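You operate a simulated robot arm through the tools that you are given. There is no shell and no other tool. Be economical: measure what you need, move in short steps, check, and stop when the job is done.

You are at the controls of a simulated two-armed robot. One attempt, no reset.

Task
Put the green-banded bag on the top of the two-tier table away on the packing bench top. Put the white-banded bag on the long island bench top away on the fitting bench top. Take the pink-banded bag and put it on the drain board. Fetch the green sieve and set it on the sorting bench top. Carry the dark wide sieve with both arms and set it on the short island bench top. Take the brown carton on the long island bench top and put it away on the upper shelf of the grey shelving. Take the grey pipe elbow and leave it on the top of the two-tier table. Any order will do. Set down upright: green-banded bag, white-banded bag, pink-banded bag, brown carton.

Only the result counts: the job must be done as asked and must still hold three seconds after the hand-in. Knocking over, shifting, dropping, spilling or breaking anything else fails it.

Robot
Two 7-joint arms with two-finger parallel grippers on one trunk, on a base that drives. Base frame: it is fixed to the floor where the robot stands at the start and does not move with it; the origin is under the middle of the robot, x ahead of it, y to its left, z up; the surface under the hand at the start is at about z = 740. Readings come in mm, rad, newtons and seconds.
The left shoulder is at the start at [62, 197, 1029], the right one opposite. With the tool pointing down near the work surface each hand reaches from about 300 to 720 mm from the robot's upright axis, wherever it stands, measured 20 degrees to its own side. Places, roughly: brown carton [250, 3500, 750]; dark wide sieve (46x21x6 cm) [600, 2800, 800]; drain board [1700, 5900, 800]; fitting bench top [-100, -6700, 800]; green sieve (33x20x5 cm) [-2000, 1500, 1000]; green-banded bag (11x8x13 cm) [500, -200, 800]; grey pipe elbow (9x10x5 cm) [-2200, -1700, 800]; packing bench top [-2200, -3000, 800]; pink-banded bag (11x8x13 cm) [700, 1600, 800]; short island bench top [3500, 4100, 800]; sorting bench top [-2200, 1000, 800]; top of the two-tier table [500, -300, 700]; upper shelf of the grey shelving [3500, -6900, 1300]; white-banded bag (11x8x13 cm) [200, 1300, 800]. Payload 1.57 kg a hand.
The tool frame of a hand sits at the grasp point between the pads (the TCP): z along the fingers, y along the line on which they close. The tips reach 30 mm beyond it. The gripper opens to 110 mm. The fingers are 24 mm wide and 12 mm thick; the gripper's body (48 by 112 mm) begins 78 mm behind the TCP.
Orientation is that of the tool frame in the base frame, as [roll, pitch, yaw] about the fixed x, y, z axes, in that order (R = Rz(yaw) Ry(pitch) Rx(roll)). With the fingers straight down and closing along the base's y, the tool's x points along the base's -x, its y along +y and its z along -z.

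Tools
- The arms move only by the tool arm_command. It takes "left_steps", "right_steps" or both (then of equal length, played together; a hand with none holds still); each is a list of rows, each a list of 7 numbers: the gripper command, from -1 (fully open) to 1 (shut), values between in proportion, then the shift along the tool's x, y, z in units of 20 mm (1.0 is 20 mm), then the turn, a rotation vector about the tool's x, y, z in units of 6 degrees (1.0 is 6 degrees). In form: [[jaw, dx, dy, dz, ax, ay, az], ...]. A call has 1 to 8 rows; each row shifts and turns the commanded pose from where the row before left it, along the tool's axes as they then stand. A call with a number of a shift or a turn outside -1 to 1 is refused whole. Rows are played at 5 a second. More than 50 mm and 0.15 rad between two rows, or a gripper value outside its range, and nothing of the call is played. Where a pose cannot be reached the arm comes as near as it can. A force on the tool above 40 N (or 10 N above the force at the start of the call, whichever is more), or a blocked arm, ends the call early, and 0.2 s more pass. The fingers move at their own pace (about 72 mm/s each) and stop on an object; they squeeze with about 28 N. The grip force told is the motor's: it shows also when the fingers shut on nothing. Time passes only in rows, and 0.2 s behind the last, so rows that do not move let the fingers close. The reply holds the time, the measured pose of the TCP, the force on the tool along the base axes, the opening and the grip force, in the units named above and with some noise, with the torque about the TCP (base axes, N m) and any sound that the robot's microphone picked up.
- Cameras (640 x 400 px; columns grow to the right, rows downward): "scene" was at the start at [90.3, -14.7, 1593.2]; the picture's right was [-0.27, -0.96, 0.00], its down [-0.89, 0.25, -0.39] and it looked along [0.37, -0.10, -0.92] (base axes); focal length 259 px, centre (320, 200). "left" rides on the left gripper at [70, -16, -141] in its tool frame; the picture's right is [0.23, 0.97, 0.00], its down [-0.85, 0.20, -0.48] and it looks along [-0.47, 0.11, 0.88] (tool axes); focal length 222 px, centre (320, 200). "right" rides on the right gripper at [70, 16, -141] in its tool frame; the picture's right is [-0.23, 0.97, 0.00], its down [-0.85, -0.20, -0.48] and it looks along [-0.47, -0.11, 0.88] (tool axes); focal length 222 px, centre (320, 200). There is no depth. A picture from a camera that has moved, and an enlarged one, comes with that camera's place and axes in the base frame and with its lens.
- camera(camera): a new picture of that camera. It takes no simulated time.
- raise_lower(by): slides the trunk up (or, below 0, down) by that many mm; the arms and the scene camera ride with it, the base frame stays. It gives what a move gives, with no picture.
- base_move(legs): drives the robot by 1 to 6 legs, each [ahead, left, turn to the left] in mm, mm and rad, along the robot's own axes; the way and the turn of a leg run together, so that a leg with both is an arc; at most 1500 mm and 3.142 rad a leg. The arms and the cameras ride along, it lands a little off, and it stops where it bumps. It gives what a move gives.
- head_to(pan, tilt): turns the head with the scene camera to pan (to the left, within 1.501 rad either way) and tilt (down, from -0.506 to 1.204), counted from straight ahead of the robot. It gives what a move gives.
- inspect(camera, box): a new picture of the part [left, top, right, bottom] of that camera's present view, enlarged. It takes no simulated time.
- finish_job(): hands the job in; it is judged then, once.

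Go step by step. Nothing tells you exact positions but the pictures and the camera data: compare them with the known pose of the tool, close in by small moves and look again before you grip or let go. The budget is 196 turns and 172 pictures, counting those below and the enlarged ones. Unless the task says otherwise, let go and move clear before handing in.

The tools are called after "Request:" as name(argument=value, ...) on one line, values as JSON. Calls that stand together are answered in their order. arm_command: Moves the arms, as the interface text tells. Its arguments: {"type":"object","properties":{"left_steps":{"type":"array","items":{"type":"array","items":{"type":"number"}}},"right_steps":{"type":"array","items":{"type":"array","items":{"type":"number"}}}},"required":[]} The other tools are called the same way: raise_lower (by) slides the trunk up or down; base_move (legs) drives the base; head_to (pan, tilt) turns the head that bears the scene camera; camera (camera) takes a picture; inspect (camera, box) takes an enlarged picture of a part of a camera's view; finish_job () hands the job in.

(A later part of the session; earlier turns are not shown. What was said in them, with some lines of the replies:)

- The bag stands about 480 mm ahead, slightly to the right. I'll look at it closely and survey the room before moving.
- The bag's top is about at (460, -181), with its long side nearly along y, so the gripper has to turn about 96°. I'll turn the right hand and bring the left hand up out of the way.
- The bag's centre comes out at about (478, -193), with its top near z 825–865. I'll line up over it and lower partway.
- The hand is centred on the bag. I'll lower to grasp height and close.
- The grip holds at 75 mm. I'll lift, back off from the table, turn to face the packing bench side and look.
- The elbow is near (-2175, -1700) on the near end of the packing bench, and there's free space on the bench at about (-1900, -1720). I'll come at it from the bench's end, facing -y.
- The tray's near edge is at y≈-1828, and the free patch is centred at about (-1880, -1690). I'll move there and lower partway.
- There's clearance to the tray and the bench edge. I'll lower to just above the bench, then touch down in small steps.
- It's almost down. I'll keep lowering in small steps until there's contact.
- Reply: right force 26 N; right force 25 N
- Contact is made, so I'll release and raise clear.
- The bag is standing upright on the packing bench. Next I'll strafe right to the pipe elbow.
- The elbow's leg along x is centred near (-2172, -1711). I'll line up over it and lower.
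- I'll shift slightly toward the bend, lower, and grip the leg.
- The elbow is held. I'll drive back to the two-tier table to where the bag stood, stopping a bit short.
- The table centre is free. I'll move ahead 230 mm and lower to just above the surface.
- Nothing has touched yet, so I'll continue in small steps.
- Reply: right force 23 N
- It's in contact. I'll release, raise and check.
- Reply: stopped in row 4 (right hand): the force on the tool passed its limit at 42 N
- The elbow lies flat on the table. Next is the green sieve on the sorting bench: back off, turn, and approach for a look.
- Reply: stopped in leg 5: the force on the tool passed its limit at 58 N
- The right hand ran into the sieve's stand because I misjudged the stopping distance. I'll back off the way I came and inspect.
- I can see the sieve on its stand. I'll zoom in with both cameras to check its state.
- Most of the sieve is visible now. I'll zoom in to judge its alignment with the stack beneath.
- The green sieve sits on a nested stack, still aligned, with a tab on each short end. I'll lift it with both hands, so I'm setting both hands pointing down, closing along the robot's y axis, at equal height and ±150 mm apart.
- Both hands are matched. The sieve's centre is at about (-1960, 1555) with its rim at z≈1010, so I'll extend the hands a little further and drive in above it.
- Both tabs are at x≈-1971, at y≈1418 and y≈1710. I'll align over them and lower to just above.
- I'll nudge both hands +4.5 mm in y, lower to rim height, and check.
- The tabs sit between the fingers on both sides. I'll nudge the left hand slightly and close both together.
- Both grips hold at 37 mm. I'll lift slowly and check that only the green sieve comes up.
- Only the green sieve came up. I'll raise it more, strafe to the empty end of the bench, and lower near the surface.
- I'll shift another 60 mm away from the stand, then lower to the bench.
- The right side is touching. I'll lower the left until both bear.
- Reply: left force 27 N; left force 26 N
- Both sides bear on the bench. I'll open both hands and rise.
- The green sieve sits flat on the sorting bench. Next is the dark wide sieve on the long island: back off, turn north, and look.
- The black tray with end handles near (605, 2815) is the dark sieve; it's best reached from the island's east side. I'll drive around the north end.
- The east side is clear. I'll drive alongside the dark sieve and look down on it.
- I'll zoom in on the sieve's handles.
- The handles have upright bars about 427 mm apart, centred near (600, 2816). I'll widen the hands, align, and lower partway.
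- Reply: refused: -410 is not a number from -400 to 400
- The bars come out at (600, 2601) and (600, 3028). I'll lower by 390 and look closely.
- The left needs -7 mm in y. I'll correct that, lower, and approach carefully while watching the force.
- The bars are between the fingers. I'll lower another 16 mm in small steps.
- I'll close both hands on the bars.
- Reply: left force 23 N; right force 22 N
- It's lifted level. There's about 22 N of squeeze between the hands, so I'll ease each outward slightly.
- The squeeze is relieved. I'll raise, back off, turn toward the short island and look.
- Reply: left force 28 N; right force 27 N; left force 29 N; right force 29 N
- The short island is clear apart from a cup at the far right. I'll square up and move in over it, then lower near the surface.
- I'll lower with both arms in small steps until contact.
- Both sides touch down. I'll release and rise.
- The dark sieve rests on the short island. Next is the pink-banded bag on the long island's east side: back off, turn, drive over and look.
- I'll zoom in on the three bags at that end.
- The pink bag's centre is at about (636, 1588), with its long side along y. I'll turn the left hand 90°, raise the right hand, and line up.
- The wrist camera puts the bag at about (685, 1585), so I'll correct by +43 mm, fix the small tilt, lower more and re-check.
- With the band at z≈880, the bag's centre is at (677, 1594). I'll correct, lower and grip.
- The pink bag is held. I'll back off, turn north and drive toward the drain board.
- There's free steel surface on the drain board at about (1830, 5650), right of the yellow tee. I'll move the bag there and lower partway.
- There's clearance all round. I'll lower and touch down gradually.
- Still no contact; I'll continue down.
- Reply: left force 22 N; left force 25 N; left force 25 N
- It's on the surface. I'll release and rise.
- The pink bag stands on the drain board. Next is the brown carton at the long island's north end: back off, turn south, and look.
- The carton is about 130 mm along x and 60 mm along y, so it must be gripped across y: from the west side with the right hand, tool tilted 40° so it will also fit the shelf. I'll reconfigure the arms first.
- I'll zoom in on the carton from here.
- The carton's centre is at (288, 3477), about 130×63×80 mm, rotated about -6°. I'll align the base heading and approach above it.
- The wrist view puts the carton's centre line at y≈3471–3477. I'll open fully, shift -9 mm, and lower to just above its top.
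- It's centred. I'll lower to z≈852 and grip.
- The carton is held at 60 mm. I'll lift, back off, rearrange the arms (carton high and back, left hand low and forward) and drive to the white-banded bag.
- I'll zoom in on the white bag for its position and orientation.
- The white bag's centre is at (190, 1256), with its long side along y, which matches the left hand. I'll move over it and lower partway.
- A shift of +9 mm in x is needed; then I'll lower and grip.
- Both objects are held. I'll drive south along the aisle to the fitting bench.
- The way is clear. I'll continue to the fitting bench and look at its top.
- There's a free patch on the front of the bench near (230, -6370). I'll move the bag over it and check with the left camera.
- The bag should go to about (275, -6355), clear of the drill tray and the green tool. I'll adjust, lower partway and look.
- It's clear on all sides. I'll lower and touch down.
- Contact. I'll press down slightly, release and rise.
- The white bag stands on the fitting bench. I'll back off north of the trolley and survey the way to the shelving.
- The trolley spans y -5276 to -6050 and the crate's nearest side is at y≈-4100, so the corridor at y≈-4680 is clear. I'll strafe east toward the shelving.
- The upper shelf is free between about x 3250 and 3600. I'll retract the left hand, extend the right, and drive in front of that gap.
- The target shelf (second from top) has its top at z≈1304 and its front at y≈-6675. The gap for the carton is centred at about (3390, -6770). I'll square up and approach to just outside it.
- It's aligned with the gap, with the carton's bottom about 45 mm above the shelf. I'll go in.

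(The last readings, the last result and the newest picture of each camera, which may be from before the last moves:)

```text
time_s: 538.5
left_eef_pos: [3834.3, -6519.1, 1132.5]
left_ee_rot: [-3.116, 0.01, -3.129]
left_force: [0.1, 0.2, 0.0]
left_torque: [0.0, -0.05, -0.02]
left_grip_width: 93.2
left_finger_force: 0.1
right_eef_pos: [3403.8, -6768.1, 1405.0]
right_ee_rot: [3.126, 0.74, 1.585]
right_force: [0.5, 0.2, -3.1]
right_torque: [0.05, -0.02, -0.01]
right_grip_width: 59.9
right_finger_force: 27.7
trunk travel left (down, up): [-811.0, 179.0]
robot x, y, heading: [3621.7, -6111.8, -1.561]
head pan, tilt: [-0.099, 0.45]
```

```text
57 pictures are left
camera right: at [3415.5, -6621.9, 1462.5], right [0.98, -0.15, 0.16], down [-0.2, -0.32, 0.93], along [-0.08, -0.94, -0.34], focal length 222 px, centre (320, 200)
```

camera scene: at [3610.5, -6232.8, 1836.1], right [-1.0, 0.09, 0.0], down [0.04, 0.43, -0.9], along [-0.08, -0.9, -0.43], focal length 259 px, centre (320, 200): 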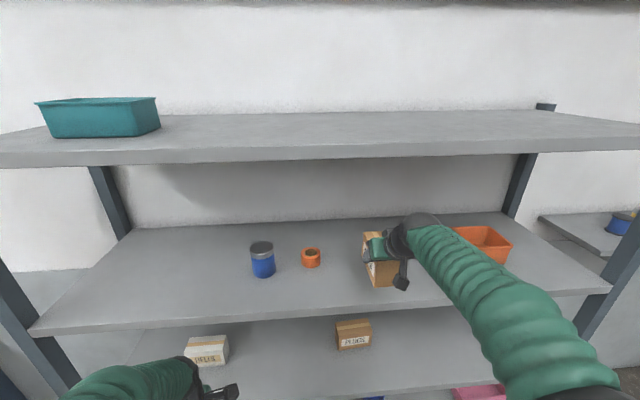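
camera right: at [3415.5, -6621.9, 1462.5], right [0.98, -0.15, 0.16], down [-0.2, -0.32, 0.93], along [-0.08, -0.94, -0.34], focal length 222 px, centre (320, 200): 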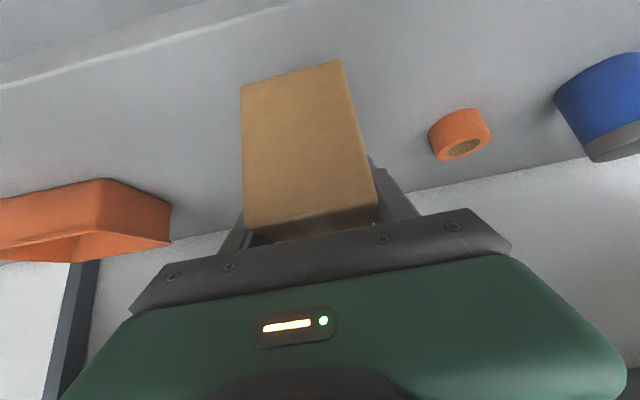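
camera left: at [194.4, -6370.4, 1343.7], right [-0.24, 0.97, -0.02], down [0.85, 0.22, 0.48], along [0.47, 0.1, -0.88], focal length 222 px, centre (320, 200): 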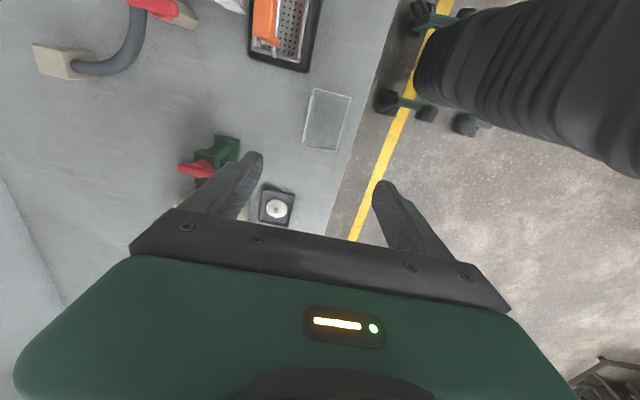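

The carton is fully over the shelf and clear of its neighbours. I'll lower and probe for contact.

Request:
raise_lower(by=-38)

Request:
arm_command(right_steps=[[1, 0.134, 0, 0.149, 0, 0, 0], [1, 0, 0, 0, 0, 0, 0]])

Request:
arm_command(right_steps=[[1, 0.134, 0, 0.149, 0, 0, 0], [1, 0, 0, 0, 0, 0, 0]])

Request:
inspect(camera="scene", box=[330, 200, 440, 320])

```text
time_s: 539.3
left_eef_pos: [3836.5, -6522.8, 1093.4]
left_ee_rot: [-3.119, 0.009, -3.129]
left_force: [-0.6, 0.5, 0.2]
left_torque: [0.02, -0.03, -0.02]
left_grip_width: 93.5
left_finger_force: 0.0
right_eef_pos: [3406.2, -6772.1, 1364.6]
right_ee_rot: [3.131, 0.736, 1.583]
right_force: [-0.3, 0.1, -3.4]
right_torque: [0.05, 0.01, 0.02]
right_grip_width: 59.8
right_finger_force: 28.1
trunk travel left (down, up): [-773.0, 217.0]
robot x, y, heading: [3622.9, -6116.6, -1.558]
head pan, tilt: [-0.099, 0.45]
```

```text
time_s: 539.9
left_eef_pos: [3838.6, -6521.8, 1092.3]
left_ee_rot: [-3.118, 0.009, -3.128]
left_force: [0.7, -0.5, -0.7]
left_torque: [-0.03, 0.03, 0.03]
left_grip_width: 93.6
left_finger_force: 0.0
right_eef_pos: [3410.1, -6771.5, 1360.8]
right_ee_rot: [3.136, 0.735, 1.588]
right_force: [0.7, -0.3, -3.5]
right_torque: [0.06, 0.0, 0.0]
right_grip_width: 59.8
right_finger_force: 28.0
trunk travel left (down, up): [-773.0, 217.0]
robot x, y, heading: [3623.1, -6112.6, -1.556]
head pan, tilt: [-0.099, 0.45]
```

```text
time_s: 540.5
left_eef_pos: [3838.5, -6523.0, 1093.5]
left_ee_rot: [-3.12, 0.008, -3.131]
left_force: [-0.6, -0.9, -0.7]
left_torque: [-0.01, 0.0, 0.0]
left_grip_width: 93.5
left_finger_force: 0.0
right_eef_pos: [3408.7, -6769.1, 1358.3]
right_ee_rot: [3.131, 0.736, 1.585]
right_force: [-1.0, -0.3, -2.8]
right_torque: [0.05, -0.01, 0.0]
right_grip_width: 59.6
right_finger_force: 28.0
trunk travel left (down, up): [-773.0, 217.0]
robot x, y, heading: [3620.3, -6113.4, -1.557]
head pan, tilt: [-0.099, 0.45]
```

```text
3.33 times, centred on (385, 260) of scene
camera zoom: at [3617.0, -6238.5, 1797.7], right [-1.0, 0.09, 0.0], down [0.04, 0.44, -0.9], along [-0.08, -0.9, -0.44], focal length 864 px, centre (103, 0)
```

zoom: 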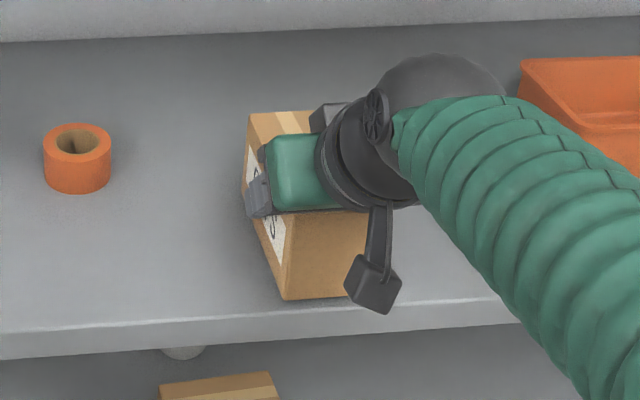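

Close to the surface; I'll continue probing.

Request:
arm_command(right_steps=[[1, 0.134, 0, 0.149, 0, 0, 0], [1, 0, 0, 0, 0, 0, 0]])

Request:
arm_command(right_steps=[[1, 0.1, 0, 0.11, 0, 0, 0], [1, 0, 0, 0, 0, 0, 0]])

Request:
arm_command(right_steps=[[1, 0.1, 0, 0.11, 0, 0, 0], [1, 0, 0, 0, 0, 0, 0]])

```text
time_s: 541.1
left_eef_pos: [3838.7, -6522.3, 1092.9]
left_ee_rot: [-3.117, 0.006, -3.131]
left_force: [0.5, -0.5, -0.5]
left_torque: [0.04, 0.0, 0.03]
left_grip_width: 93.3
left_finger_force: 0.0
right_eef_pos: [3409.9, -6770.9, 1355.4]
right_ee_rot: [3.132, 0.737, 1.588]
right_force: [1.1, -1.0, -3.6]
right_torque: [0.03, 0.0, 0.0]
right_grip_width: 59.7
right_finger_force: 28.0
trunk travel left (down, up): [-773.0, 217.0]
robot x, y, heading: [3623.3, -6115.4, -1.552]
head pan, tilt: [-0.099, 0.45]
```

```text
time_s: 541.7
left_eef_pos: [3838.4, -6522.5, 1093.3]
left_ee_rot: [-3.12, 0.006, -3.129]
left_force: [-0.6, 0.1, 0.0]
left_torque: [0.03, 0.0, -0.01]
left_grip_width: 93.7
left_finger_force: 0.1
right_eef_pos: [3409.5, -6770.1, 1352.3]
right_ee_rot: [3.136, 0.739, 1.589]
right_force: [-1.1, -1.5, 3.2]
right_torque: [0.35, 0.27, 0.1]
right_grip_width: 59.8
right_finger_force: 28.3
trunk travel left (down, up): [-773.0, 217.0]
robot x, y, heading: [3623.3, -6112.8, -1.564]
head pan, tilt: [-0.099, 0.45]
```

```text
time_s: 542.3
left_eef_pos: [3839.0, -6520.6, 1094.6]
left_ee_rot: [-3.117, 0.008, -3.13]
left_force: [0.0, -0.1, -0.1]
left_torque: [-0.01, 0.01, -0.03]
left_grip_width: 93.5
left_finger_force: 0.0
right_eef_pos: [3409.5, -6770.5, 1351.0]
right_ee_rot: [3.133, 0.741, 1.587]
right_force: [-3.2, -6.3, 21.7]
right_torque: [1.14, 0.46, 0.25]
right_grip_width: 59.9
right_finger_force: 28.0
trunk travel left (down, up): [-773.0, 217.0]
robot x, y, heading: [3625.3, -6110.7, -1.556]
head pan, tilt: [-0.099, 0.45]
```

Contact. I'll release, rise a little, and back straight out.

Request:
arm_command(right_steps=[[0.5, 0, 0, 0, 0, 0, 0], [0, 0, 0, 0, 0, 0, 0], [-0.7, 0, 0, 0, 0, 0, 0], [-0.8, 0, 0, 0, 0, 0, 0], [-0.8, 0, 0, 0, 0, 0, 0]])

Request:
raise_lower(by=45)

Request:
camera(camera="right")

```text
time_s: 543.5
left_eef_pos: [3839.1, -6522.1, 1092.5]
left_ee_rot: [-3.119, 0.007, -3.129]
left_force: [0.4, 0.3, 0.4]
left_torque: [0.0, -0.05, 0.01]
left_grip_width: 93.7
left_finger_force: 0.0
right_eef_pos: [3410.0, -6769.1, 1348.6]
right_ee_rot: [3.134, 0.736, 1.586]
right_force: [0.2, 0.1, -0.8]
right_torque: [0.0, 0.01, -0.02]
right_grip_width: 98.9
right_finger_force: 0.0
trunk travel left (down, up): [-773.0, 217.0]
robot x, y, heading: [3623.0, -6111.6, -1.553]
head pan, tilt: [-0.099, 0.45]
```

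```text
time_s: 544.4
left_eef_pos: [3838.7, -6522.6, 1137.6]
left_ee_rot: [-3.118, 0.006, -3.129]
left_force: [0.5, 0.4, 0.2]
left_torque: [0.02, 0.02, 0.0]
left_grip_width: 93.6
left_finger_force: 0.0
right_eef_pos: [3408.9, -6770.2, 1393.9]
right_ee_rot: [3.131, 0.734, 1.586]
right_force: [-0.7, -0.6, -0.3]
right_torque: [0.01, 0.0, -0.01]
right_grip_width: 99.0
right_finger_force: 0.0
trunk travel left (down, up): [-818.0, 172.0]
robot x, y, heading: [3622.9, -6111.9, -1.558]
head pan, tilt: [-0.099, 0.45]
```

```text
55 pictures are left
camera right: at [3421.5, -6624.9, 1451.5], right [0.98, -0.15, 0.16], down [-0.2, -0.32, 0.93], along [-0.09, -0.94, -0.34], focal length 222 px, centre (320, 200)
```

right: 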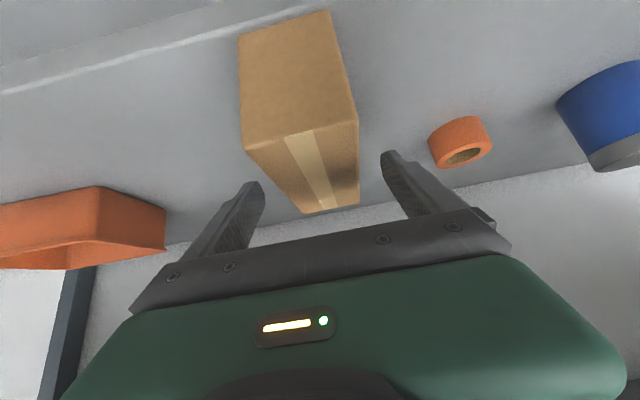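

The carton is standing freely between the open fingers. I'll back straight out and check.

Request:
base_move(legs=[[-400, 0, 0]])

Request:
camera(camera="scene")

```text
time_s: 546.9
left_eef_pos: [3834.7, -6114.4, 1138.3]
left_ee_rot: [-3.12, 0.006, -3.125]
left_force: [0.4, 0.5, 0.1]
left_torque: [-0.02, 0.0, 0.0]
left_grip_width: 93.5
left_finger_force: 0.0
right_eef_pos: [3407.5, -6365.5, 1392.7]
right_ee_rot: [3.132, 0.733, 1.592]
right_force: [0.0, -0.2, 0.5]
right_torque: [-0.01, 0.0, 0.04]
right_grip_width: 98.8
right_finger_force: 0.0
trunk travel left (down, up): [-818.0, 172.0]
robot x, y, heading: [3616.5, -5702.3, -1.553]
head pan, tilt: [-0.099, 0.45]
```

```text
54 pictures are left
camera scene: at [3611.9, -5833.2, 1842.4], right [-1.0, 0.08, 0.0], down [0.04, 0.44, -0.9], along [-0.07, -0.9, -0.44], focal length 259 px, centre (320, 200)
```

scene: 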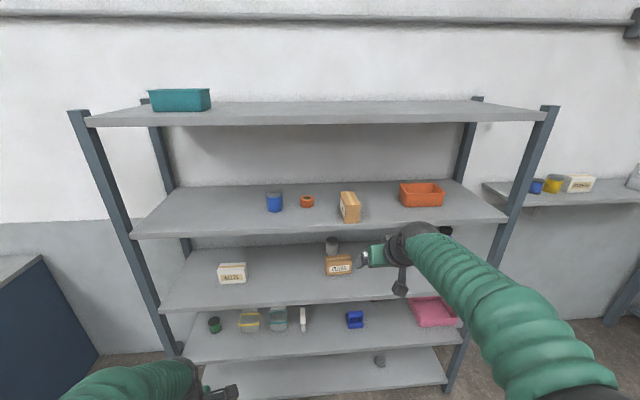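

The carton stands on the upper shelf and both hands are clear. All seven items are where they should be, so I'm handing in.

Request:
finish_job()

```text
The job is handed in.
```

I moved all seven items to the places you asked for and handed the job in. I don't have the judge's verdict.

One thing may count against it. On my first approach to the sorting bench, the right hand ran into the green sieve's stand or stack with about 58 N. The sieves still looked lined up afterwards and the ones underneath stayed put when I lifted the green one. I couldn't check whether the stand itself had moved.

| Item | Where it is now | How it sits |
|---|---|---|
| Green-banded bag | packing bench top | upright |
| White-banded bag | fitting bench top | upright |
| Pink-banded bag | drain board | upright |
| Green sieve | sorting bench top, on a clear patch beside its stand | flat |
| Dark wide sieve | short island bench top, carried with both arms | flat |
| Brown carton | upper shelf of the grey shelving (second from top, about z = 1300) | upright |
| Grey pipe elbow | top of the two-tier table | flat |
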